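You operate a simulated robot arm through the tools that you are given. There is no shell and no other tool. Be economical: measure what you need, move in short steps, check, and stop when the job is done.

Carry out the task below with a simulated robot arm. There is one attempt and no reset: what you move stays moved.

Task
Grease the blue o-ring and seat it on the black connector.
Fine: dab it in the tub first; the lid ends back on the tub.

Only the result counts: the job must be done as asked and must still hold three seconds after the hand-in. Knocking over, shifting, dropping, spilling or breaking anything else fails it. Lids that push on must go on centred and level and be pressed home; caps that screw on are set level and turned clockwise until they are tight.

Robot
A 6-joint arm with a two-finger parallel gripper, fixed in place. Base frame: the origin is at the foot of the arm, x ahead of it, y to its left, z up; the work surface is at about z = 0. Lengths are in m, angles in rad, forces in N, time in s.
With the tool pointing down near the work surface it reaches from about 0.14 to 0.58 m from the base axis. Its first joint turns from -1.152 to 1.152 rad. Payload 2.1 kg.
Tool frame: the origin (TCP) lies between the finger pads and is the grasp point; the fingertips stand 0.03 m ahead of it; z points along the fingers, y is the line along which they close. Largest opening 0.094 m; finger width 0.028, thickness 0.01; the body of the gripper, 0.05 by 0.096 m, starts 0.055 m behind the TCP.
Orientation is that of the tool frame in the base frame, as [roll, pitch, yaw] about the fixed x, y, z axes, in that order (R = Rz(yaw) Ry(pitch) Rx(roll)). With the fingers straight down and closing along the base's y, the tool's x points along the base's -x, its y along +y and its z along -z.

Tools
- The arm moves only by the tool jog_arm. Its argument "deltas" is a list of rows, each a list of 7 numbers: the shift along the base's x, y, z in m, then the turn, a rotation vector about the base's x, y, z in rad, then the gripper command, from -1 (shut) to 1 (fully open), values between in proportion. In form: [[dx, dy, dz, wx, wy, wz, fingers], ...]. A call has 1 to 12 rows; each row shifts and turns the commanded pose from where the row before left it. Rows are played at 5 a second. More than 0.05 m and 0.15 rad between two rows, or a gripper value outside its range, and nothing of the call is played. Where a pose cannot be reached the arm comes as near as it can. A force on the tool above 60 N (or 10 N above the force at the start of the call, whichever is more), or a blocked arm, ends the call early, and 0.2 s more pass. The fingers move at their own pace (about 0.072 m/s each) and stop on an object; they squeeze with about 43 N. The grip force told is the motor's: it shows also when the fingers shut on nothing. Time passes only in rows, and 0.2 s behind the last, so rows that do not move let the fingers close. The reply holds the time, the measured pose of the TCP, the force on the tool along the base axes, the opening and the grip force, in the units named above and with some noise.
- Cameras (640 x 400 px; columns grow to the right, rows downward): "scene" is fixed at [0.0295, -0.3641, 0.4704]; the picture's right is [0.93, -0.36, 0.00], its down [-0.25, -0.64, -0.73] and it looks along [0.26, 0.68, -0.69] (base axes); focal length 214 px, centre (320, 200). "wrist" rides on the gripper at [0.076, 0.014, -0.103] in the tool frame; the picture's right is [-0.18, 0.98, 0.00], its down [-0.75, -0.14, -0.64] and it looks along [-0.63, -0.12, 0.77] (tool axes); focal length 243 px, centre (320, 200).
- snapshot(camera): a new picture of that camera. The clock stands still meanwhile.
- probe_pixels(camera, pixels): for up to 12 pixels [column, row] of the newest picture of that camera ("zoom" is the newest enlarged one), the place [x, y, z] in the base frame of the surface seen there, good to about 0.002 m. The clock stands still meanwhile.
- inspect(camera, box): a new picture of the part [left, top, right, bottom] of that camera's present view, enlarged. The clock stands still meanwhile.
- hand_in(): hands the job in; it is judged then, once.

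Work in short steps. Measure before you move; look again where a grasp or a placing could have gone wrong, and mend it. You have 80 turns and 54 pictures in all, those below and enlarged ones among them. Open the gripper and draw the arm clear of the work before you hand the job in, unless the task says otherwise; then end with one line.

The tools are called after ">>>" as a command line: name --pt "numbers of a row" for each row, then --argument value for the rest, lists and objects as JSON in quotes. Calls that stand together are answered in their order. jog_arm: Moves the arm, as the interface text tells. Its arguments: {"type":"object","properties":{"deltas":{"type":"array"}},"required":["deltas"]} The other tools are called the same way: snapshot (camera) takes a picture; probe_pixels (camera, pixels) gives the place of the surface under pixels of a picture; inspect (camera, box) takes an enlarged picture of a part of a camera's view; hand_in () hands the job in.

At the start:

```text
t: 0.0
tcp_pos: [0.3827, 0.0267, 0.3892]
orientation: [3.139, 0.002, 3.141]
ft_force: [-0.2, -0.2, -0.1]
width: 0.0939
gripper_force: 0.1
```

scene: 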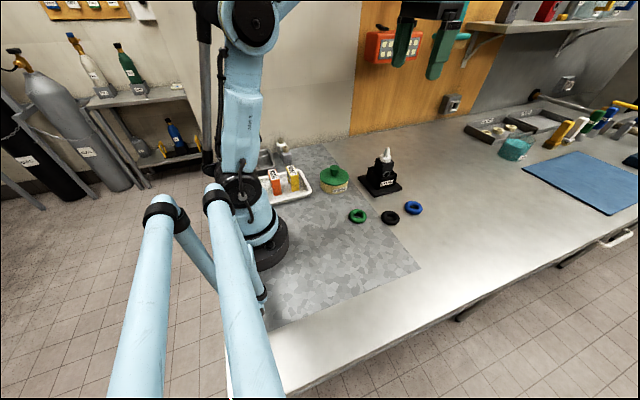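
wrist: 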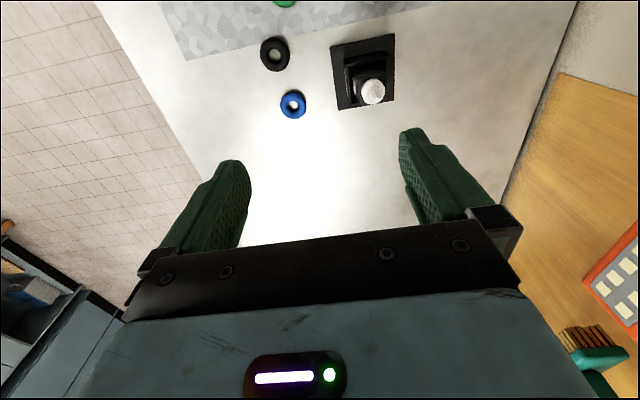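

The scene shows a green-lidded tub near (334,180), a black connector at (381,175), and o-rings: green (357,216), black (390,218), blue (414,208). I enlarge the work area.

>>> inspect --camera "scene" --box '[260, 130, 440, 242]'

>>> inspect --camera "wrist" --box '[220, 0, 440, 138]'

```text
3.56 times, centred on (350, 186) of scene
```

zoom: 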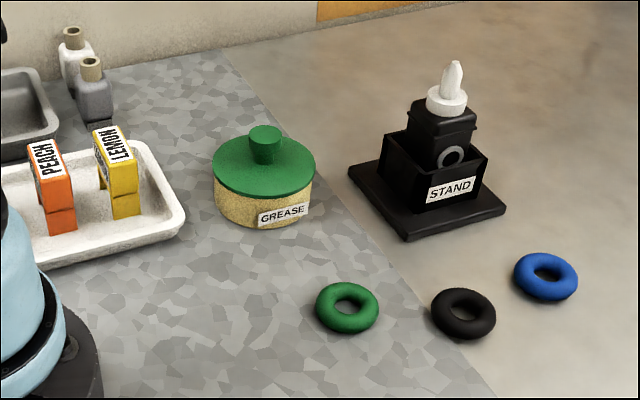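

```text
2.90 times, centred on (330, 69) of wrist
```

zoom: 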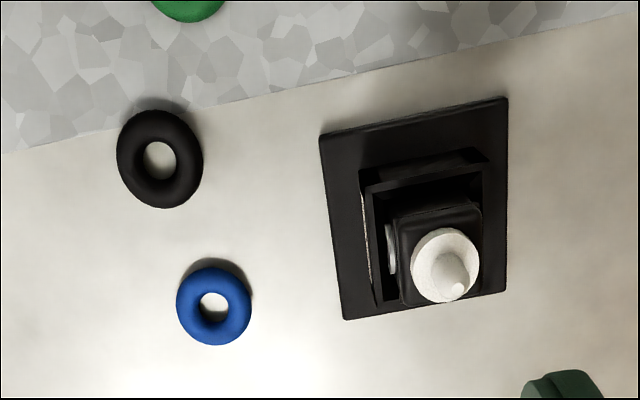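

The connector sits in the stand with a white collar and tip on top. I measure points on the tub, stand and rings in the enlarged scene view.

>>> inspect --camera "scene" --box '[355, 140, 435, 220]'

>>> probe_pixels --camera "scene" --pixels '[[334, 167], [334, 173], [322, 178], [346, 178], [334, 183], [334, 191], [357, 210], [351, 217], [364, 216], [357, 222], [357, 216], [371, 190]]'

```text
5.00 times, centred on (395, 180) of scene
```

zoom: 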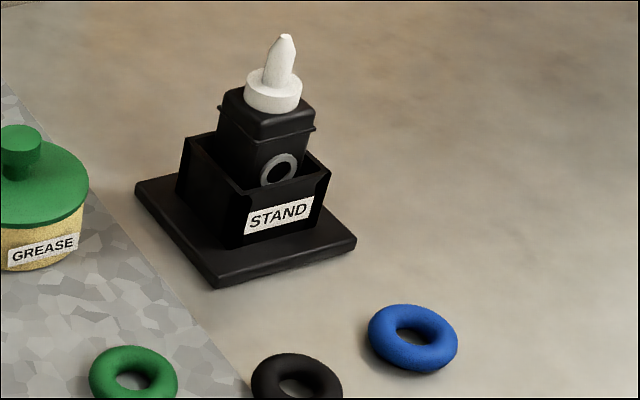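

```text
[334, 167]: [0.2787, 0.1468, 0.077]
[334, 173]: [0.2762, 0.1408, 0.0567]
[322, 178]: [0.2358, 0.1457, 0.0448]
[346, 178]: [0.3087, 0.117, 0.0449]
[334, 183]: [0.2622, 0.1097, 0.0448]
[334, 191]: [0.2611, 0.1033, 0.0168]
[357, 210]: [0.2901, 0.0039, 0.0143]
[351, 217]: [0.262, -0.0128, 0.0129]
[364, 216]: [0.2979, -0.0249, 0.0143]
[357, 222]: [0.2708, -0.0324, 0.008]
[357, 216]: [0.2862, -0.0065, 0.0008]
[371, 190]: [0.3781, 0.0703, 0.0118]
```

Now I measure the connector and the blue ring in the zoom (tip (285,40), collar (272,95), ring (412,337)).

>>> probe_pixels --camera "zoom" --pixels '[[287, 37], [267, 75], [295, 82], [281, 82], [273, 90], [247, 88], [300, 95], [231, 97], [265, 125], [308, 118], [275, 105], [280, 65]]'

>>> probe_pixels --camera "zoom" --pixels '[[372, 332], [455, 343], [415, 308], [410, 362], [413, 338], [430, 316], [392, 350], [270, 140], [280, 220], [215, 175], [320, 160], [245, 275]]'

```text
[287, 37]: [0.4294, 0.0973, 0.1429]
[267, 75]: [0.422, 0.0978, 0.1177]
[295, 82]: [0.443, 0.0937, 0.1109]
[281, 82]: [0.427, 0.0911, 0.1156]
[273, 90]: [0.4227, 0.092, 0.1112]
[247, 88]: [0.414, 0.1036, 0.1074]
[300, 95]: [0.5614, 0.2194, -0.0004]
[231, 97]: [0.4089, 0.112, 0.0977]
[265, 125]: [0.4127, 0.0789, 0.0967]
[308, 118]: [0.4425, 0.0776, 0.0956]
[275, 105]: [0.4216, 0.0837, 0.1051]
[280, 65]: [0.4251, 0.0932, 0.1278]
```

```text
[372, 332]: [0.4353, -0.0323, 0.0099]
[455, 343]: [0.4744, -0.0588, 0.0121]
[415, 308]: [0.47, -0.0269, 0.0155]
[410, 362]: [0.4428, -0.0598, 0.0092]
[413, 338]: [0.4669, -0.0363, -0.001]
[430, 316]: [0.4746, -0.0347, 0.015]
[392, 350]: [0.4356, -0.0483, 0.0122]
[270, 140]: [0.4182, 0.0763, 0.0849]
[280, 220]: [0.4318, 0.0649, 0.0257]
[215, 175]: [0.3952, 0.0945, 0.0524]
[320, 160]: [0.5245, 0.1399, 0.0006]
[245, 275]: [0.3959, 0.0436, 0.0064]
```

Blue ring: about Ø0.044, centre ≈(0.456,-0.043). The collar top is at z≈0.112 and the tip at 0.143. I move above the tub and look with the wrist camera.

>>> jog_arm --pt "-0.027 0.027 -0.03 0 0 0 1" --pt "-0.027 0.027 -0.03 0 0 0 1" --pt "-0.027 0.027 -0.03 0 0 0 1" --pt "-0.027 0.027 -0.03 0 0 0 1" --pt "0 0 0 0 0 0 1"

>>> snapshot --camera "wrist"

```text
t: 1.2
tcp_pos: [0.2737, 0.1352, 0.2693]
orientation: [3.139, 0.001, -3.14]
ft_force: [-0.2, -0.4, -0.2]
width: 0.0941
gripper_force: 0.1
```

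```text
48 pictures are left
```

wrist: 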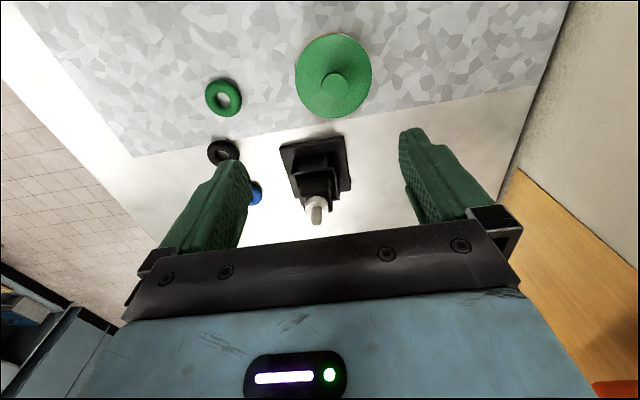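

The lid is at (334,75) with its knob at (336,87). I measure both, and the connector and blue ring around (316,205) too.

>>> inspect --camera "wrist" --box '[270, 20, 400, 130]'

>>> probe_pixels --camera "wrist" --pixels '[[298, 76], [370, 76], [334, 36], [334, 116], [336, 92], [330, 90], [343, 90], [336, 82], [310, 55], [360, 55], [310, 103], [358, 103]]'

```text
3.64 times, centred on (335, 75) of wrist
```

zoom: 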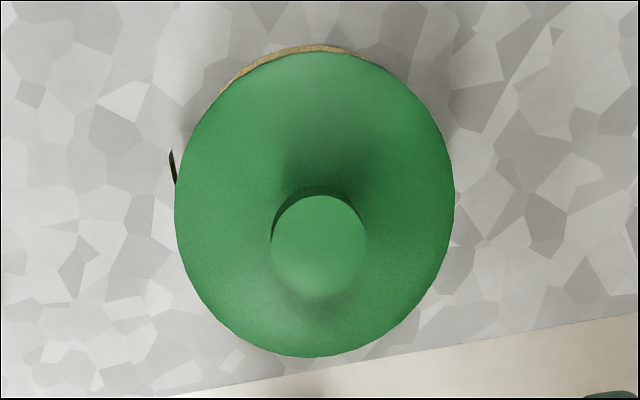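

```text
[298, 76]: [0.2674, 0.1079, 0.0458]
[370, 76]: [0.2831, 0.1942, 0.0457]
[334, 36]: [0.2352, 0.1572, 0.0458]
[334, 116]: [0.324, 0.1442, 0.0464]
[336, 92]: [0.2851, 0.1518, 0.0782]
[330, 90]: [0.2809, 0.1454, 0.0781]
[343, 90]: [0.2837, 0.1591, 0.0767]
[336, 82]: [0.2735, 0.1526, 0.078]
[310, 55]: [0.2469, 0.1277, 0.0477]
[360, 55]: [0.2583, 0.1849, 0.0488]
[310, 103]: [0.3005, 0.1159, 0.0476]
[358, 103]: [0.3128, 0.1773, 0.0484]
```

Lid centre is ≈(0.2795,0.151), knob top z 0.078, Ø≈0.026. I go down over the knob with the fingers open, then shut them.

>>> jog_arm --pt "0.006 0.016 -0.045 0 0 0 0.2" --pt "0 0 -0.045 0 0 0 0.2" --pt "0 0 -0.04 0 0 0 0.2" --pt "0 0 -0.03 0 0 0 0.2" --pt "0 0 -0.022 0 0 0 0.2" --pt "0 0 0 0 0 0 0.2"

```text
t: 2.6
tcp_pos: [0.2811, 0.1514, 0.0875]
orientation: [3.14, 0.002, -3.139]
ft_force: [-0.7, 0.1, 0.7]
width: 0.0563
gripper_force: 0.1
```

The TCP is over the knob at z 0.0875 with no contact. I shift −0.001 in x, lower 3 mm, shut the fingers and lift a little.

>>> jog_arm --pt "-0.001 0 -0.003 0 0 0 0.2" --pt "0 0 0 0 0 0 -1" --pt "0 0 0 0 0 0 -1" --pt "0 0 0 0 0 0 -1" --pt "0 0 0 0 0 0 -1" --pt "0 0 0.005 0 0 0 -1" --pt "0 0 0.005 0 0 0 -1" --pt "0 0 0.01 0 0 0 -1"

>>> inspect --camera "scene" --box '[260, 120, 420, 220]'

```text
t: 4.4
tcp_pos: [0.2794, 0.1508, 0.1058]
orientation: [3.14, 0.002, -3.139]
ft_force: [-0.6, -0.3, -0.2]
width: 0.0279
gripper_force: 43.4
```

```text
4.00 times, centred on (340, 170) of scene
```

zoom: 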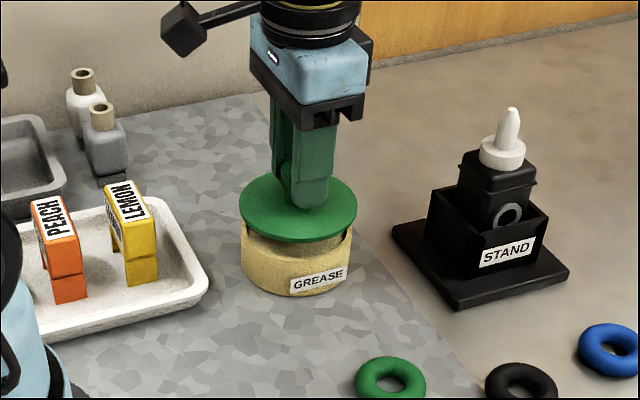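

The lid came off freely (width 0.028, lid seen above the rim at (298,210)). I lift higher and look into the tub.

>>> jog_arm --pt "0 0 0.04 0 0 0 -1" --pt "0 0 0.04 0 0 0 -1" --pt "0.02 -0.045 0.02 0 0 0 -1" --pt "0 -0.045 0 0 0 0 -1" --pt "0 -0.04 0 0 0 0 -1" --pt "0 0 0 0 0 0 -1"

>>> inspect --camera "scene" --box '[260, 100, 420, 220]'

>>> snapshot --camera "wrist"

```text
refused: row 3 steps farther than a row can; nothing moved
```

```text
3.33 times, centred on (340, 160) of scene
```

zoom: 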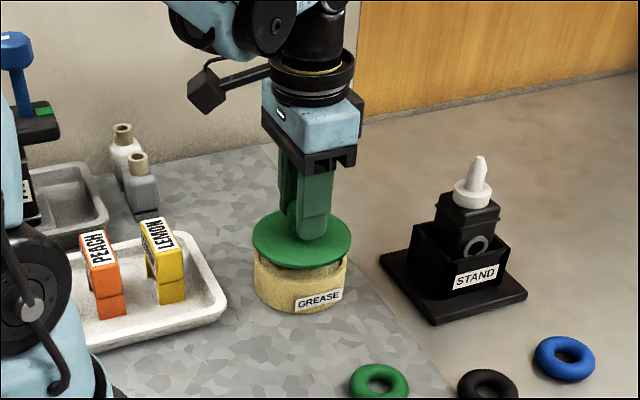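

```text
44 pictures are left
```

wrist: 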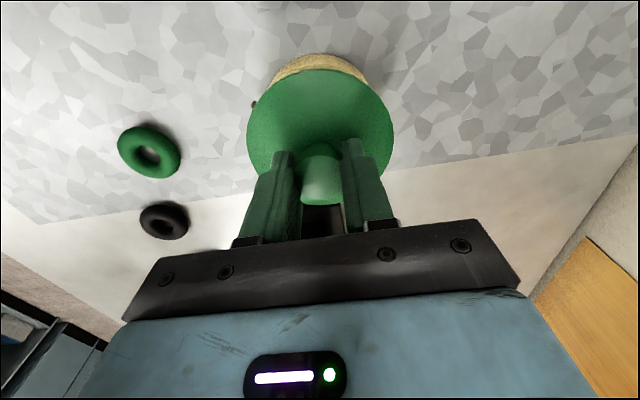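

That call's row was too long, so I use shorter rows: lift, then move in −y away from the tub.

>>> jog_arm --pt "0 0 0.04 0 0 0 -1" --pt "0 0 0.04 0 0 0 -1" --pt "0.01 -0.04 0.01 0 0 0 -1" --pt "0.01 -0.045 0 0 0 0 -1" --pt "0.01 -0.045 0 0 0 0 -1" --pt "0.01 -0.045 0 0 0 0 -1" --pt "0.0 -0.045 0 0 0 0 -1" --pt "0 -0.045 0 0 0 0 -1" --pt "0 0 0 0 0 0 -1"

>>> snapshot --camera "scene"

```text
t: 6.4
tcp_pos: [0.3186, -0.1114, 0.1933]
orientation: [3.139, 0.003, -3.14]
ft_force: [-0.1, 0.4, 0.1]
width: 0.028
gripper_force: 43.1
```

```text
43 pictures are left
```

scene: 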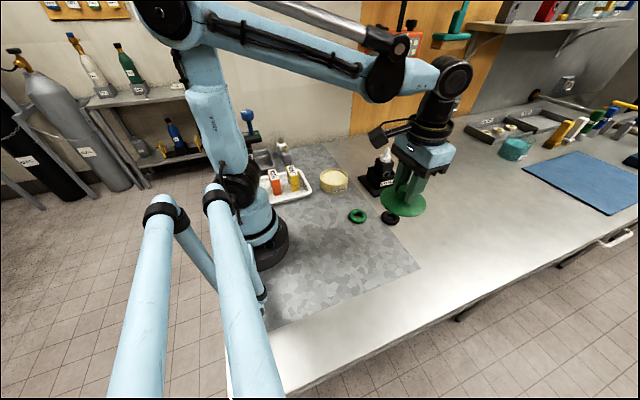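

The lid is held clear at (405,205). I move 2 cm further in −y and lower it towards the table, stopping above contact; meanwhile I look into the open tub.

>>> jog_arm --pt "0 -0.02 -0.04 0 0 0 -1" --pt "0 0 -0.04 0 0 0 -1" --pt "0 0 -0.035 0 0 0 -1" --pt "0 0 -0.015 0 0 0 -1" --pt "0 0 0 0 0 0 -1"

>>> inspect --camera "scene" --box '[300, 140, 460, 260]'

```text
t: 7.6
tcp_pos: [0.3196, -0.1331, 0.0636]
orientation: [3.14, 0.003, -3.14]
ft_force: [0.4, -0.6, -0.7]
width: 0.0282
gripper_force: 42.8
```

```text
3.33 times, centred on (380, 200) of scene
```

zoom: 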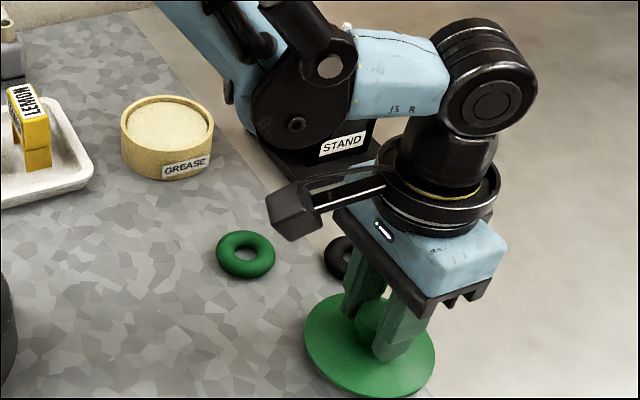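

The tub is open with a grease surface close under the rim. I probe it and lower the lid in fine steps until it touches.

>>> probe_pixels --camera "zoom" --pixels '[[165, 122], [140, 120], [195, 120], [165, 140], [124, 118], [213, 120], [167, 152], [167, 97], [165, 105]]'

>>> jog_arm --pt "0 0 -0.006 0 0 0 -1" --pt "0 0 -0.003 0 0 0 -1" --pt "0 0 -0.003 0 0 0 -1" --pt "0 0 -0.002 0 0 0 -1" --pt "0 0 0 0 0 0 -1"

```text
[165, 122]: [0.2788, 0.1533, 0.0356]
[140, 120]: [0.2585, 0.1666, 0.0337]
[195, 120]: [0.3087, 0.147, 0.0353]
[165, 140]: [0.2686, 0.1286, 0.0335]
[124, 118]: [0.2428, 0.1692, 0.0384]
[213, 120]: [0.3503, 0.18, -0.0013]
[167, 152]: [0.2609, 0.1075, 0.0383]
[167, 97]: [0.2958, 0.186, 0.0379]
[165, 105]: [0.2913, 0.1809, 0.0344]
```

```text
t: 8.8
tcp_pos: [0.3193, -0.134, 0.0508]
orientation: [3.14, 0.002, -3.14]
ft_force: [0.2, 0.1, 0.0]
width: 0.0281
gripper_force: 42.6
```

Grease level is z≈0.0345 and the rim ≈0.039, inner radius ≈0.04. There is still no contact at 0.0508, so I lower the lid further.

>>> jog_arm --pt "0 0 -0.002 0 0 0 -1" --pt "0 0 -0.002 0 0 0 -1" --pt "0 0 -0.002 0 0 0 -1" --pt "0 0 0 0 0 0 -1"

>>> inspect --camera "scene" --box '[360, 190, 440, 250]'

```text
t: 9.8
tcp_pos: [0.3193, -0.1343, 0.0443]
orientation: [-3.142, 0.001, -3.139]
ft_force: [-2.3, -4.3, 41.1]
width: 0.0275
gripper_force: 42.9
```

```text
6.67 times, centred on (400, 220) of scene
```

zoom: 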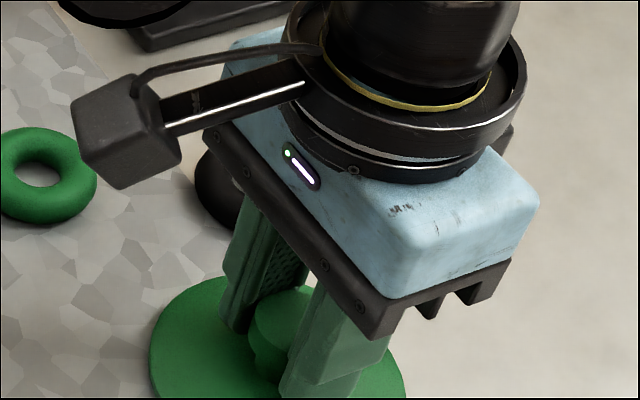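

The lid rests on the table with 41 N upward force. I ease up 1 mm, open the fingers and lift straight up.

>>> jog_arm --pt "0 0 0.001 0 0 0 -1" --pt "0 0 0 0 0 0 0.2" --pt "0 0 0 0 0 0 0.2" --pt "0 0 0.03 0 0 0 0.2" --pt "0 0 0.04 0 0 0 0.2" --pt "0 0 0.04 0 0 0 0.2" --pt "0 0 0.04 0 0 0 0.2" --pt "0 0 0 0 0 0 0.2"

>>> snapshot --camera "wrist"

```text
t: 11.6
tcp_pos: [0.3201, -0.133, 0.196]
orientation: [3.14, 0.003, -3.137]
ft_force: [-0.2, 0.2, 0.0]
width: 0.0567
gripper_force: 0.0
```

```text
40 pictures are left
```

wrist: 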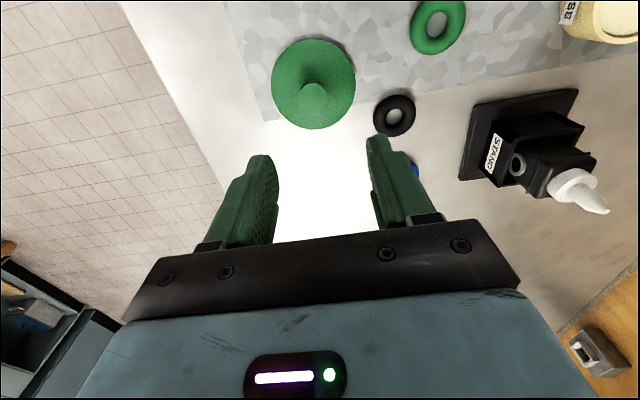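

The lid lies flat at (313,85). I move over to the blue ring, near (0.44,-0.044), with the fingers fully open and look.

>>> jog_arm --pt "0.03 0.022 0 0 0 0 1" --pt "0.03 0.022 0 0 0 0 1" --pt "0.03 0.022 0 0 0 0 1" --pt "0.03 0.022 0 0 0 0 1" --pt "0 0 0 0 0 0 1"

>>> inspect --camera "wrist" --box '[220, 0, 440, 140]'

```text
t: 12.8
tcp_pos: [0.4392, -0.0464, 0.1956]
orientation: [3.141, 0.0, -3.14]
ft_force: [-0.1, 0.3, -1.3]
width: 0.094
gripper_force: 0.1
```

```text
2.86 times, centred on (330, 70) of wrist
```

zoom: 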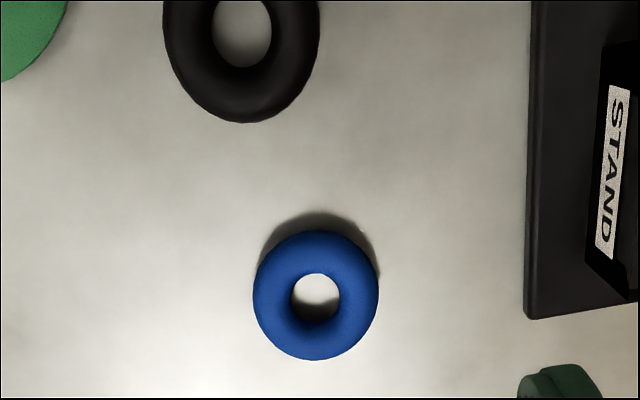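

The blue ring is centred at zoom (316,295). I probe its outline and hole, and the stand face beside it.

>>> probe_pixels --camera "zoom" --pixels '[[258, 295], [374, 295], [316, 235], [316, 355], [294, 295], [337, 295], [275, 295], [358, 295], [316, 252], [316, 340], [316, 290], [530, 310]]'

```text
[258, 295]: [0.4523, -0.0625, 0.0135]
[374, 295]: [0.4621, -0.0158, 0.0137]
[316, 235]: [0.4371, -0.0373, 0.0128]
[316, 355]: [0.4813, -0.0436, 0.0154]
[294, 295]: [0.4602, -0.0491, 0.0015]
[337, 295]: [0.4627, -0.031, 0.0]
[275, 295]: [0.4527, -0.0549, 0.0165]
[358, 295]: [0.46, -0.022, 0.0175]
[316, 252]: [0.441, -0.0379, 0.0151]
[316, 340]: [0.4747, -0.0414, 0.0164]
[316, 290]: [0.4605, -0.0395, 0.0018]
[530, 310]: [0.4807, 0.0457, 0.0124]
```

Ring centre ≈(0.458,-0.039), Ø0.048, thickness 0.0165. I go down with fingertips to z≈0.004 (TCP 0.034), fingers partly open.

>>> jog_arm --pt "0.0188 0.007 -0.04 0 0 0 0.6" --pt "0 0 -0.045 0 0 0 0.6" --pt "0 0 -0.04 0 0 0 0.6" --pt "0 0 -0.025 0 0 0 0.6" --pt "0 0 0 0 0 0 0.6"

>>> snapshot --camera "wrist"

```text
t: 14.0
tcp_pos: [0.4582, -0.0395, 0.0451]
orientation: [3.139, 0.002, 3.141]
ft_force: [-0.4, -0.3, -0.3]
width: 0.0754
gripper_force: 0.0
```

```text
38 pictures are left
```

wrist: 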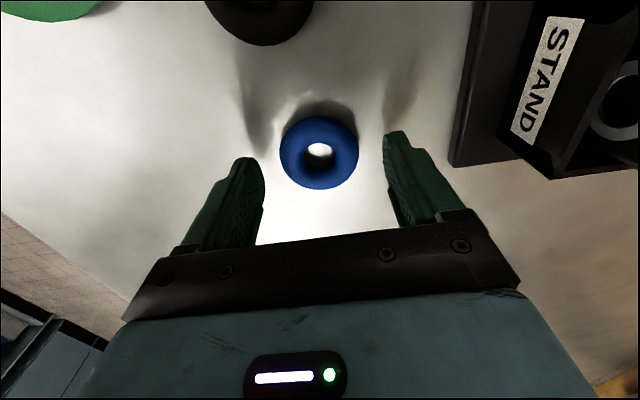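

The ring at (319,153) sits between the fingers. I lower 11 mm, and close.

>>> jog_arm --pt "0 0 -0.011 0 0 0 0.6" --pt "0 0 0 0 0 0 -0.1" --pt "0 0 0 0 0 0 -0.3" --pt "0 0 0 0 0 0 -1" --pt "0 0 0 0 0 0 -1" --pt "0 0 0 0 0 0 -1"

>>> snapshot --camera "wrist"

```text
t: 15.4
tcp_pos: [0.4596, -0.0395, 0.0337]
orientation: [3.139, 0.003, -3.138]
ft_force: [-0.3, 0.9, -0.8]
width: 0.0509
gripper_force: 42.5
```

```text
37 pictures are left
```

wrist: 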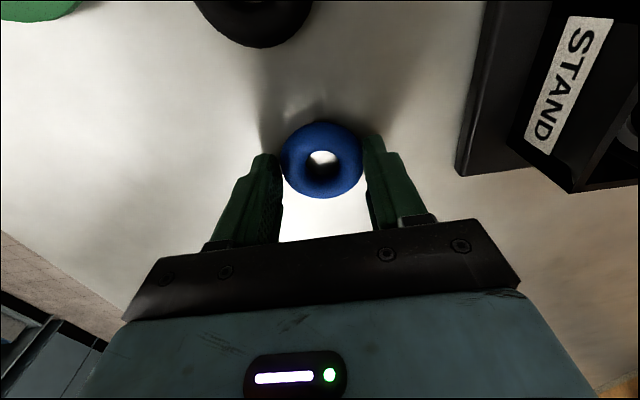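

The fingers hold the ring at width 0.051. I lift it and check how it hangs.

>>> jog_arm --pt "0 0 0.02 0 0 0 -1" --pt "0 0 0.04 0 0 0 -1" --pt "0 0 0.045 0 0 0 -1" --pt "0 0 0.045 0 0 0 -1" --pt "0 0 0 0 0 0 -1"

>>> inspect --camera "wrist" --box '[220, 70, 420, 220]'

>>> inspect --camera "scene" --box '[360, 110, 460, 190]'

```text
t: 16.6
tcp_pos: [0.4576, -0.0394, 0.1836]
orientation: [3.14, 0.002, -3.141]
ft_force: [-0.8, 0.7, -0.4]
width: 0.0508
gripper_force: 42.7
```

```text
2.67 times, centred on (320, 145) of wrist
```

zoom: 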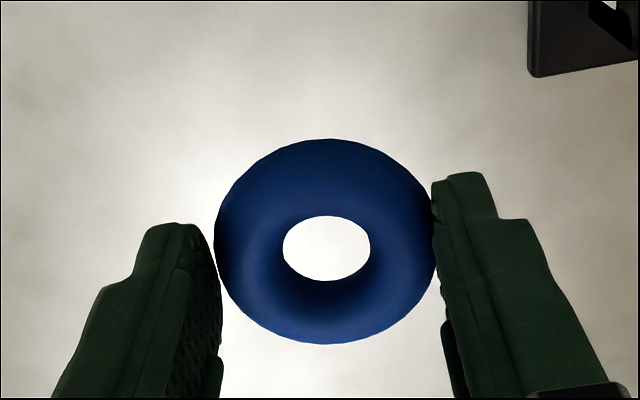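

```text
5.00 times, centred on (410, 150) of scene
```

zoom: 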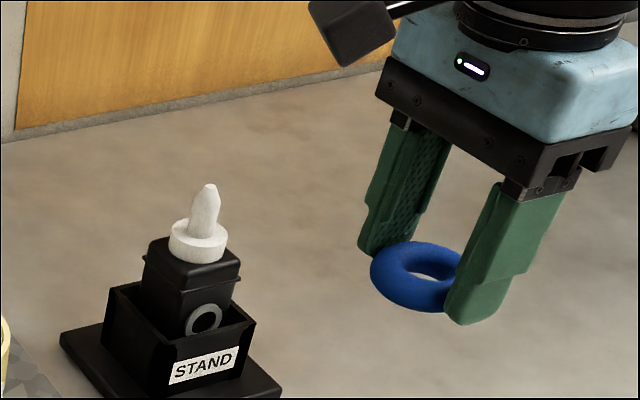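

The ring hangs level and is centred on the TCP within 1 mm (hole at (322,163) wrist). I carry it at height to above the tub centre (0.2795,0.151).

>>> jog_arm --pt "-0.03 0 0.02 0 0 0 -1" --pt "-0.045 0.01 0 0 0 0 -1" --pt "-0.045 0.015 0 0 0 0 -1" --pt "-0.04 0.025 0 0 0 0 -1" --pt "-0.018 0.045 0 0 0 0 -1" --pt "0 0.048 -0.01 0 0 0 -1" --pt "0 0.0475 -0.01 0 0 0 -1" --pt "0 0 -0.02 0 0 0 -1" --pt "0 0 0 0 0 0 -1"

>>> snapshot --camera "wrist"

>>> inspect --camera "scene" --box '[280, 100, 400, 200]'

```text
t: 18.6
tcp_pos: [0.2794, 0.1516, 0.1664]
orientation: [3.141, 0.001, -3.14]
ft_force: [-0.1, 0.4, -0.4]
width: 0.0508
gripper_force: 42.7
```

```text
34 pictures are left
```

wrist: 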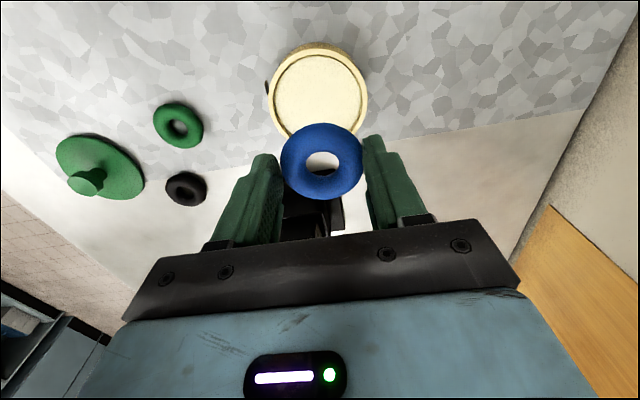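

```text
4.00 times, centred on (340, 150) of scene
```

zoom: 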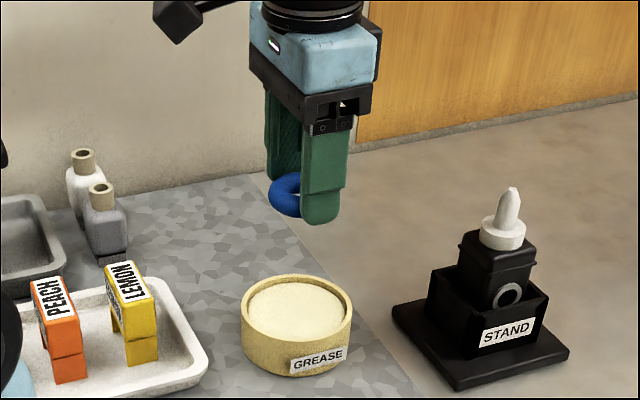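

The tub's inner edge spans (274–362, 53–~135) in the wrist view; I probe the grease and rim points for an exact centre.

>>> probe_pixels --camera "wrist" --pixels '[[271, 95], [365, 95], [318, 49], [290, 70], [345, 70], [318, 100], [277, 95], [359, 95], [318, 58], [296, 134], [318, 80]]'

>>> probe_pixels --camera "zoom" --pixels '[[245, 305], [350, 303], [298, 278], [298, 325], [253, 305], [342, 303], [298, 284], [298, 336], [298, 305]]'

```text
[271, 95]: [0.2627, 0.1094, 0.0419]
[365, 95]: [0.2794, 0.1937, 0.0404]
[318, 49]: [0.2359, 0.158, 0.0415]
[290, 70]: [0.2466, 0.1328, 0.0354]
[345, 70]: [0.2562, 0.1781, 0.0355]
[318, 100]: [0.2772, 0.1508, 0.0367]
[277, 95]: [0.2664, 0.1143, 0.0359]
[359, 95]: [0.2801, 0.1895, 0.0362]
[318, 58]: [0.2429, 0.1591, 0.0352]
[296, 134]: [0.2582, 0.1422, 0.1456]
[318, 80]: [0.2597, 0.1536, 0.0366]
```

```text
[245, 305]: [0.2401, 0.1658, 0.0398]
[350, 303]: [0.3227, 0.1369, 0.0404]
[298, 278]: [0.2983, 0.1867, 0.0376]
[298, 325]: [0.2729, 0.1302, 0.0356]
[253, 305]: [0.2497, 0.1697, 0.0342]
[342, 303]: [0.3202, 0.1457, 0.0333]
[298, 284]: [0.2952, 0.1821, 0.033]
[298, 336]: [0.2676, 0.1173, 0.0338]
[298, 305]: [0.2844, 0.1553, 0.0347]
```

The grease is at z≈0.0355 and the centre ≈(0.280,0.1515). I lower until the ring's underside goes about 2 mm into the grease (TCP ≈0.0675), hold, and look.

>>> jog_arm --pt "0 0 -0.04 0 0 0 -1" --pt "0 0 -0.035 0 0 0 -1" --pt "0 0 -0.015 0 0 0 -1" --pt "0 0 -0.005 0 0 0 -1" --pt "0 0 -0.004 0 0 0 -1" --pt "0 0 0 0 0 0 -1" --pt "0 0 0 0 0 0 -1"

>>> inspect --camera "scene" --box '[290, 130, 370, 200]'

```text
t: 19.8
tcp_pos: [0.2808, 0.1514, 0.0684]
orientation: [-3.142, 0.0, -3.139]
ft_force: [-3.1, -1.6, 22.9]
width: 0.0508
gripper_force: 43.5
stopped in row 6: the force on the tool passed its limit (the readings are from after the stop); the commanded pose is now the measured one
```

```text
5.71 times, centred on (330, 165) of scene
```

zoom: 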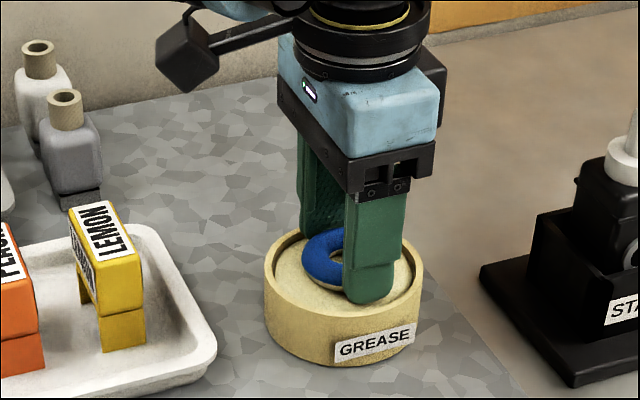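

The ring touched the grease surface (force 23 N) and the tub has not moved. I lift straight up and look for grease on the ring.

>>> jog_arm --pt "0 0 0.01 0 0 0 -1" --pt "0 0 0.04 0 0 0 -1" --pt "0 0 0.045 0 0 0 -1" --pt "0 0 0.045 0 0 0 -1" --pt "0 0 0 0 0 0 -1"

>>> inspect --camera "scene" --box '[300, 90, 380, 190]'

>>> inspect --camera "wrist" --box '[220, 40, 420, 220]'

```text
t: 21.0
tcp_pos: [0.2794, 0.1514, 0.2066]
orientation: [3.141, 0.0, -3.137]
ft_force: [0.7, 0.7, -0.2]
width: 0.0506
gripper_force: 42.6
```

```text
4.00 times, centred on (340, 140) of scene
```

zoom: 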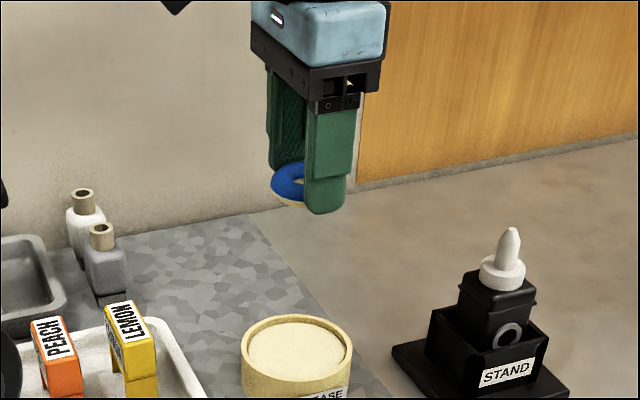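

```text
2.22 times, centred on (320, 130) of wrist
```

zoom: 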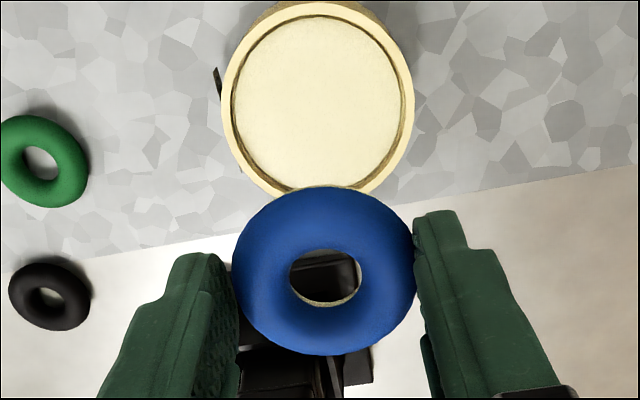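

A beige grease layer shows on the ring's underside at (290,203). I move over and slightly past the connector so the wrist camera looks almost straight down on its tip.

>>> jog_arm --pt "0.04 -0.011 0.008 0 0 0 -1" --pt "0.04 -0.011 0 0 0 0 -1" --pt "0.04 -0.011 0 0 0 0 -1" --pt "0.04 -0.011 0 0 0 0 -1" --pt "0.04 -0.011 0 0 0 0 -1" --pt "0 0 0 0 0 0 -1"

>>> snapshot --camera "wrist"

```text
t: 22.4
tcp_pos: [0.4828, 0.097, 0.2158]
orientation: [3.141, 0.0, -3.14]
ft_force: [-0.3, -0.3, 0.3]
width: 0.0509
gripper_force: 42.7
```

```text
29 pictures are left
```

wrist: 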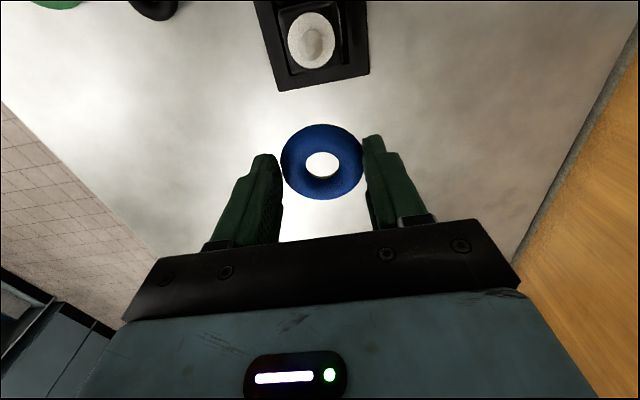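

The connector's white collar is at (312,40). I enlarge that part.

>>> inspect --camera "wrist" --box '[270, 0, 355, 75]'

```text
5.33 times, centred on (312, 38) of wrist
```

zoom: 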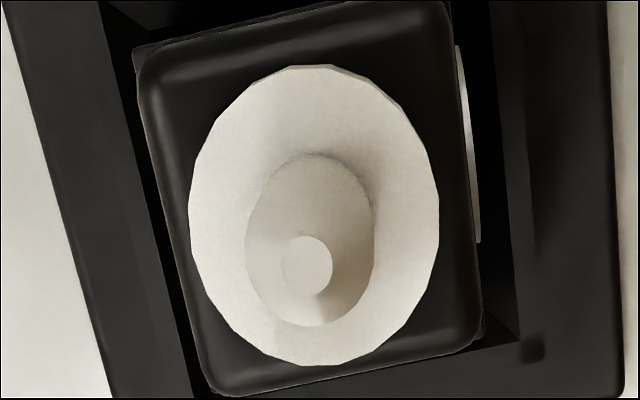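

I probe the collar rim, the tip's base and its top in this zoom.

>>> probe_pixels --camera "zoom" --pixels '[[193, 210], [435, 210], [312, 70], [312, 360], [306, 265], [225, 210], [400, 210], [310, 120], [312, 345], [255, 240], [368, 240], [300, 200]]'

```text
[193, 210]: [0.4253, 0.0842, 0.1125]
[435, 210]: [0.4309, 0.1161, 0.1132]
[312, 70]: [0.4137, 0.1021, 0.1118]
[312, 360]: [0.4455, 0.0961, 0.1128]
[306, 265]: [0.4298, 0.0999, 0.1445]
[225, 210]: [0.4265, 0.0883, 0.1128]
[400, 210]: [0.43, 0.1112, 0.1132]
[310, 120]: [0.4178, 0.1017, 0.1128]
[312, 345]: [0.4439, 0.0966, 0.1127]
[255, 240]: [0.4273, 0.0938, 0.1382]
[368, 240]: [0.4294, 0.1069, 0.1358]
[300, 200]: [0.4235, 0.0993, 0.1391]
```

Collar centre ≈(0.4297,0.100), collar top z 0.1127, tip Ø≈0.015 up to z 0.1445. I probe the held ring to get its offset from the TCP.

>>> probe_pixels --camera "wrist" --pixels '[[292, 163], [352, 163], [321, 142], [321, 187], [301, 145], [343, 145], [301, 182], [343, 182], [283, 161], [360, 161], [321, 128], [321, 196]]'

```text
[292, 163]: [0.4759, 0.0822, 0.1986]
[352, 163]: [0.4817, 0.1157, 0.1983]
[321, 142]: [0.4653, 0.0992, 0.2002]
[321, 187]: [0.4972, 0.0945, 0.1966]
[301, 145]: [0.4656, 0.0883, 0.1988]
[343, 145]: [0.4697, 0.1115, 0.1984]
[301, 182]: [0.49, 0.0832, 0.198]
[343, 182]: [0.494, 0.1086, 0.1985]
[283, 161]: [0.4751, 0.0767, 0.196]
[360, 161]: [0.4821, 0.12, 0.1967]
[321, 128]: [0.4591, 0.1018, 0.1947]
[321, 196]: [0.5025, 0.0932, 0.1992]
```

The ring centre is at ≈(0.4803,0.0982), so the needed shift is (−0.0506,+0.0018). I make it, lower to just above the tip, and look.

>>> jog_arm --pt "-0.025 0.0018 0 0 0 0 -1" --pt "-0.0256 0 0 0 0 0 -1" --pt "0 0 -0.015 0 0 0 -1" --pt "0 0 -0.015 0 0 0 -1" --pt "0 0 0 0 0 0 -1"

>>> inspect --camera "scene" --box '[350, 130, 420, 190]'

>>> inspect --camera "wrist" --box '[260, 100, 380, 220]'

```text
t: 23.6
tcp_pos: [0.4297, 0.0979, 0.1853]
orientation: [-3.141, 0.001, -3.14]
ft_force: [-1.0, 0.4, -0.4]
width: 0.0508
gripper_force: 42.8
```

```text
6.67 times, centred on (385, 160) of scene
```

zoom: 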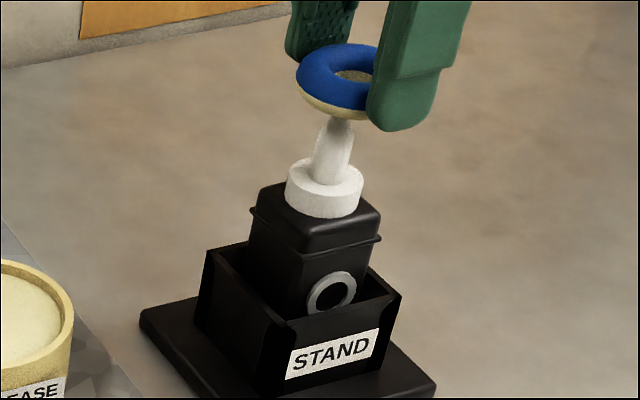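

```text
3.33 times, centred on (320, 160) of wrist
```

zoom: 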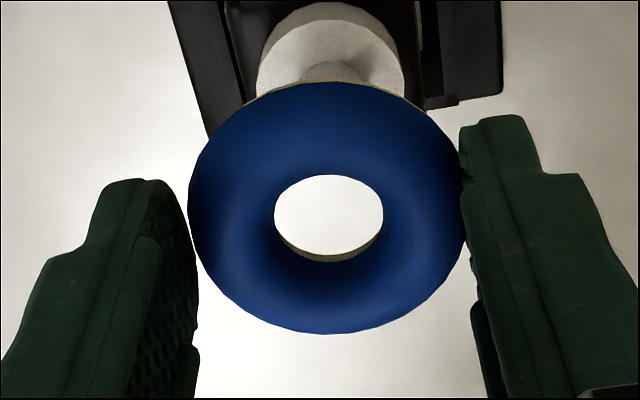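

The ring is above the tip and aligned. I lower 2.4 cm in small rows and check the force.

>>> jog_arm --pt "0 0 -0.006 0 0 0 -1" --pt "0 0 -0.006 0 0 0 -1" --pt "0 0 -0.006 0 0 0 -1" --pt "0 0 -0.006 0 0 0 -1" --pt "0 0 0 0 0 0 -1"

>>> inspect --camera "wrist" --box '[260, 100, 380, 220]'

```text
t: 24.8
tcp_pos: [0.4292, 0.0974, 0.1615]
orientation: [-3.14, 0.002, -3.141]
ft_force: [-0.6, -0.3, -0.6]
width: 0.0509
gripper_force: 42.5
```

```text
3.33 times, centred on (320, 160) of wrist
```

zoom: 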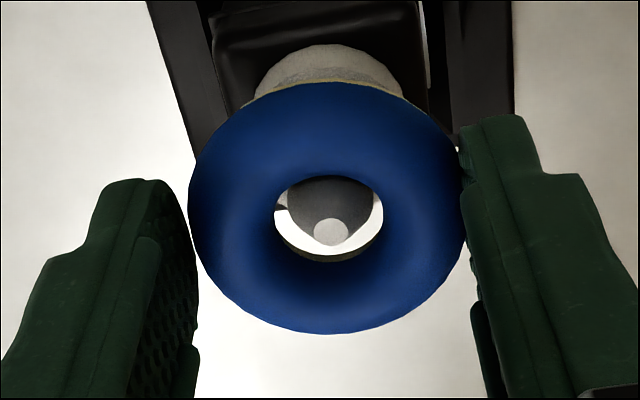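

The tip's top shows inside the hole at (330,231), well centred, with no force. I lower on to the collar in fine steps.

>>> jog_arm --pt "0 0 -0.005 0 0 0 -1" --pt "0 0 -0.004 0 0 0 -1" --pt "0 0 -0.003 0 0 0 -1" --pt "0 0 -0.002 0 0 0 -1" --pt "0 0 0 0 0 0 -1"

>>> inspect --camera "scene" --box '[350, 130, 420, 190]'

>>> inspect --camera "wrist" --box '[260, 100, 380, 220]'

```text
t: 26.0
tcp_pos: [0.4303, 0.0973, 0.1476]
orientation: [-3.142, -0.001, -3.138]
ft_force: [0.0, 0.6, 0.1]
width: 0.0506
gripper_force: 42.7
```

```text
6.67 times, centred on (385, 160) of scene
```

zoom: 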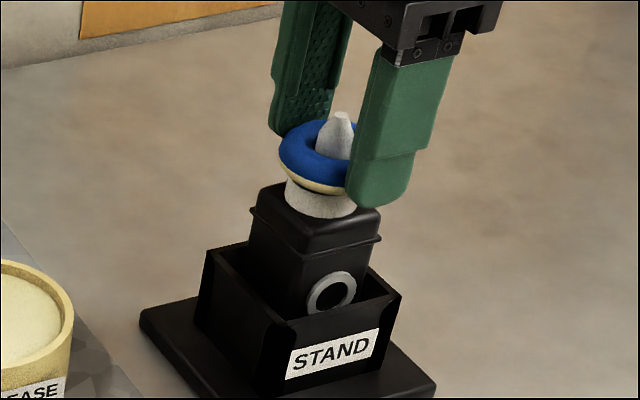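

```text
3.33 times, centred on (320, 160) of wrist
```

zoom: 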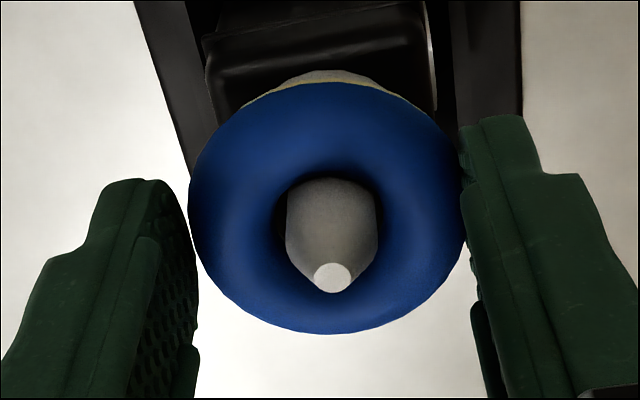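

The ring surrounds the tip with about a millimetre to go to the collar. I lower by millimetres until it touches.

>>> jog_arm --pt "0 0 -0.001 0 0 0 -1" --pt "0 0 -0.001 0 0 0 -1" --pt "0 0 0 0 0 0 -1"

```text
t: 26.8
tcp_pos: [0.4298, 0.0981, 0.1455]
orientation: [-3.141, 0.0, -3.141]
ft_force: [0.1, 0.8, -0.8]
width: 0.0509
gripper_force: 42.6
```

No contact yet at TCP 0.1455; I go on by half-millimetres.

>>> jog_arm --pt "0 0 -0.0007 0 0 0 -1" --pt "0 0 -0.0007 0 0 0 -1" --pt "0 0 -0.0006 0 0 0 -1" --pt "0 0 0 0 0 0 -1"

>>> inspect --camera "scene" --box '[360, 140, 410, 180]'

```text
t: 27.8
tcp_pos: [0.4308, 0.0983, 0.1436]
orientation: [-3.14, 0.001, -3.138]
ft_force: [-2.6, 0.2, 45.0]
width: 0.05
gripper_force: 43.2
```

```text
10.00 times, centred on (385, 160) of scene
```

zoom: 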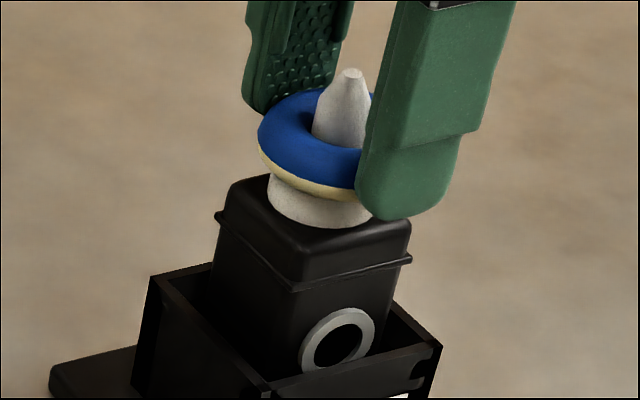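

The ring is down on the collar (45 N). I ease up slightly, open, and rise straight up clear of the tip.

>>> jog_arm --pt "0 0 0.001 0 0 0 -1" --pt "0 0 0 0 0 0 -0.1" --pt "0 0 0 0 0 0 0.4" --pt "0 0 0 0 0 0 0.4" --pt "0 0 0.03 0 0 0 0.4" --pt "0 0 0.03 0 0 0 0.4" --pt "0 0 0.03 0 0 0 0.4" --pt "0 0 0 0 0 0 0.4"

>>> inspect --camera "scene" --box '[350, 130, 420, 190]'

>>> inspect --camera "wrist" --box '[240, 40, 400, 200]'

```text
t: 29.6
tcp_pos: [0.4299, 0.0986, 0.236]
orientation: [-3.141, 0.0, -3.138]
ft_force: [-0.1, -0.3, 0.2]
width: 0.0657
gripper_force: 0.1
```

```text
6.67 times, centred on (385, 160) of scene
```

zoom: 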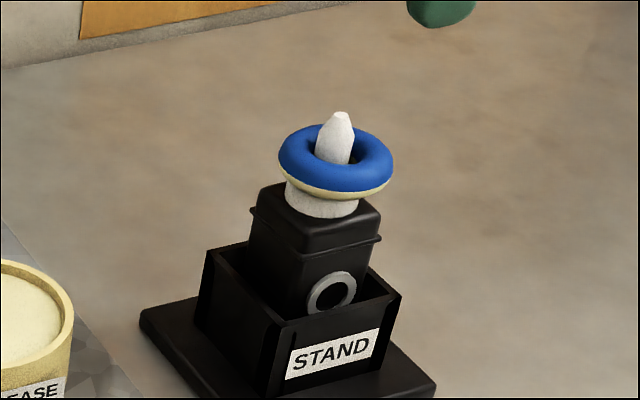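

```text
2.50 times, centred on (320, 120) of wrist
```

zoom: 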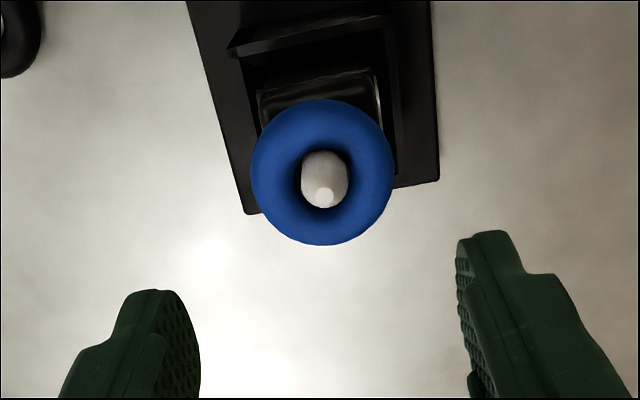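

The ring sits around the tip on the collar. I probe its crown for level before going for the lid.

>>> probe_pixels --camera "zoom" --pixels '[[276, 172], [368, 172], [322, 128], [322, 225], [290, 140], [355, 140], [290, 205], [355, 205]]'

>>> jog_arm --pt "-0.02 -0.045 0 0 0 0 0.4" --pt "-0.025 -0.042 0 0 0 0 0.4" --pt "-0.025 -0.042 0 0 0 0 0.4" --pt "-0.02 -0.045 0 0 0 0 0.4" --pt "-0.015 -0.045 -0.01 0 0 0 0.4" --pt "-0.005 -0.015 -0.03 0 0 0 0.4" --pt "0 0 0 0 0 0 0.4"

>>> snapshot --camera "wrist"

```text
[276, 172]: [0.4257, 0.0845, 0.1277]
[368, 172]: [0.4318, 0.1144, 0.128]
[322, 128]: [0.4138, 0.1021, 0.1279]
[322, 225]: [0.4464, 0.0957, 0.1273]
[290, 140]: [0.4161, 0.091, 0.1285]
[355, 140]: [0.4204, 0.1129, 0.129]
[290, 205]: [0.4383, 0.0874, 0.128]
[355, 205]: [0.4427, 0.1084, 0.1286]
```

```text
t: 31.2
tcp_pos: [0.3215, -0.1342, 0.1956]
orientation: [-3.141, 0.0, -3.139]
ft_force: [0.3, 0.3, 0.3]
width: 0.0658
gripper_force: 0.0
```

```text
19 pictures are left
```

wrist: 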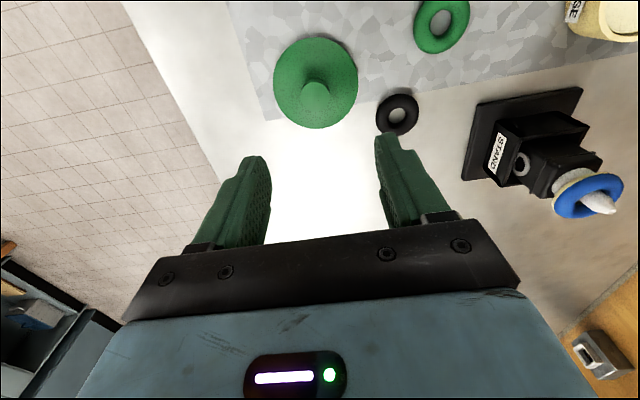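

The ring is level (z 0.128 all around). The lid is at (315,83); I probe its knob and rim.

>>> probe_pixels --camera "wrist" --pixels '[[275, 82], [356, 82], [315, 40], [315, 124], [303, 93], [329, 93], [316, 82], [316, 105], [316, 94], [285, 55], [345, 55]]'

```text
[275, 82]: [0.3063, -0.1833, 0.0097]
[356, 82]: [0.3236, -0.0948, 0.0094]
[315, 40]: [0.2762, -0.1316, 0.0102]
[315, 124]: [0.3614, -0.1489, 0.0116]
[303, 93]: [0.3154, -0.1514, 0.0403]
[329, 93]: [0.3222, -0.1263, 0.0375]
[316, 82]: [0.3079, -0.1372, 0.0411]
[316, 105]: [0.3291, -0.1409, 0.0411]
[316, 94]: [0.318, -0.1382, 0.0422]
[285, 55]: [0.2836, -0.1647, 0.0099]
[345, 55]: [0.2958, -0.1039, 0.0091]
```

Lid centre is ≈(0.3188,−0.139). I lower over the knob to TCP z≈0.0455 and grip it.

>>> jog_arm --pt "-0.0008 -0.0025 -0.045 0 0 0 0.4" --pt "0 0 -0.045 0 0 0 0.4" --pt "0 0 -0.035 0 0 0 0.2" --pt "0 0 -0.018 0 0 0 0.2" --pt "0 0 -0.007 0 0 0 0.2" --pt "0 0 0 0 0 0 0" --pt "0 0 0 0 0 0 -0.3" --pt "0 0 0 0 0 0 -1" --pt "0 0 0 0 0 0 -1" --pt "0 0 0 0 0 0 -1"

```text
t: 33.4
tcp_pos: [0.3189, -0.1386, 0.0444]
orientation: [-3.14, 0.001, -3.141]
ft_force: [-0.2, -0.1, 0.3]
width: 0.0285
gripper_force: 43.0
```

The knob is held (width 0.0285). I lift and carry the lid back in front of the tub, clear of rings and stand, then above the tub.

>>> jog_arm --pt "0 0 0.03 0 0 0 -1" --pt "0 0 0.045 0 0 0 -1" --pt "0 0 0.045 0 0 0 -1" --pt "-0.007 0.045 0.02 0 0 0 -1" --pt "-0.007 0.045 0 0 0 0 -1" --pt "-0.006 0.045 0 0 0 0 -1" --pt "-0.006 0.045 0 0 0 0 -1" --pt "-0.006 0.045 0 0 0 0 -1" --pt "-0.005 0.045 0 0 0 0 -1" --pt "-0.002 0.0195 0 0 0 0 -1" --pt "0 0 0 0 0 0 -1"

>>> snapshot --camera "wrist"

>>> inspect --camera "scene" --box '[280, 100, 400, 200]'

```text
t: 35.8
tcp_pos: [0.2813, 0.1507, 0.1826]
orientation: [-3.141, -0.001, -3.14]
ft_force: [0.5, -0.2, -0.1]
width: 0.0284
gripper_force: 42.9
```

```text
18 pictures are left
```

wrist: 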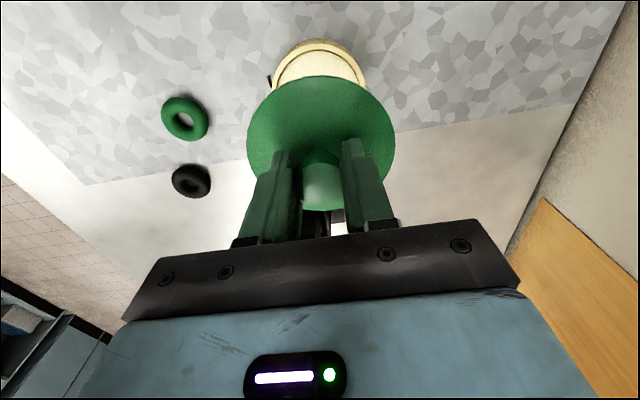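

```text
4.00 times, centred on (340, 150) of scene
```

zoom: 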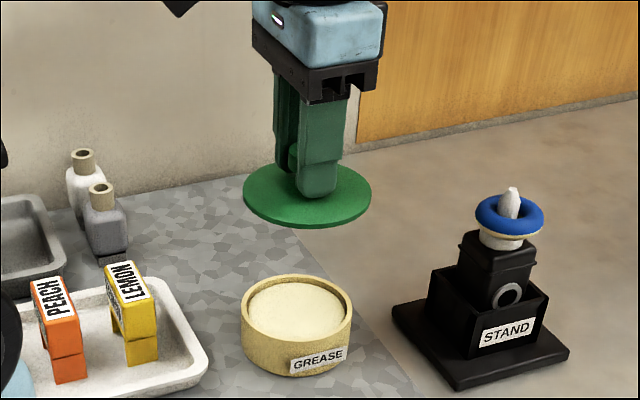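

The lid hangs level above the tub. I probe the lid rim to find its true centre relative to the tub.

>>> probe_pixels --camera "wrist" --pixels '[[252, 140], [390, 140], [320, 79], [270, 103], [370, 103], [320, 54], [320, 42], [282, 72], [360, 72], [320, 205]]'

>>> probe_pixels --camera "zoom" --pixels '[[246, 194], [368, 192], [282, 170], [308, 219], [245, 305], [350, 303], [298, 277], [298, 340], [265, 210], [350, 210], [258, 178]]'

```text
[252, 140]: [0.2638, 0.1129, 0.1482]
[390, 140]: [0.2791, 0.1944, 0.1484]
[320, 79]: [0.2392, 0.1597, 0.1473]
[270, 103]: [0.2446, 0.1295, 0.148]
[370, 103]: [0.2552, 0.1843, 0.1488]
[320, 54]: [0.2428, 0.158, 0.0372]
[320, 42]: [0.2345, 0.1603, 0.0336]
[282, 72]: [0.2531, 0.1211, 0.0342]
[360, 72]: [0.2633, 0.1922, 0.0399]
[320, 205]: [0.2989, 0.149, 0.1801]
```

```text
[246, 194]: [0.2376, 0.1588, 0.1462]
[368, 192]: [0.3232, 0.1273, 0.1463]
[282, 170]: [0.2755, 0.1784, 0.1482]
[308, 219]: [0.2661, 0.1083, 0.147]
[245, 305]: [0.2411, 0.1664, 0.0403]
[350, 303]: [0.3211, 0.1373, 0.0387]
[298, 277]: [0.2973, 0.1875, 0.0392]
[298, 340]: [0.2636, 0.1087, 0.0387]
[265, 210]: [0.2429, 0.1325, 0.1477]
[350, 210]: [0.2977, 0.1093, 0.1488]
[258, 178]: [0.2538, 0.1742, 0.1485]
```

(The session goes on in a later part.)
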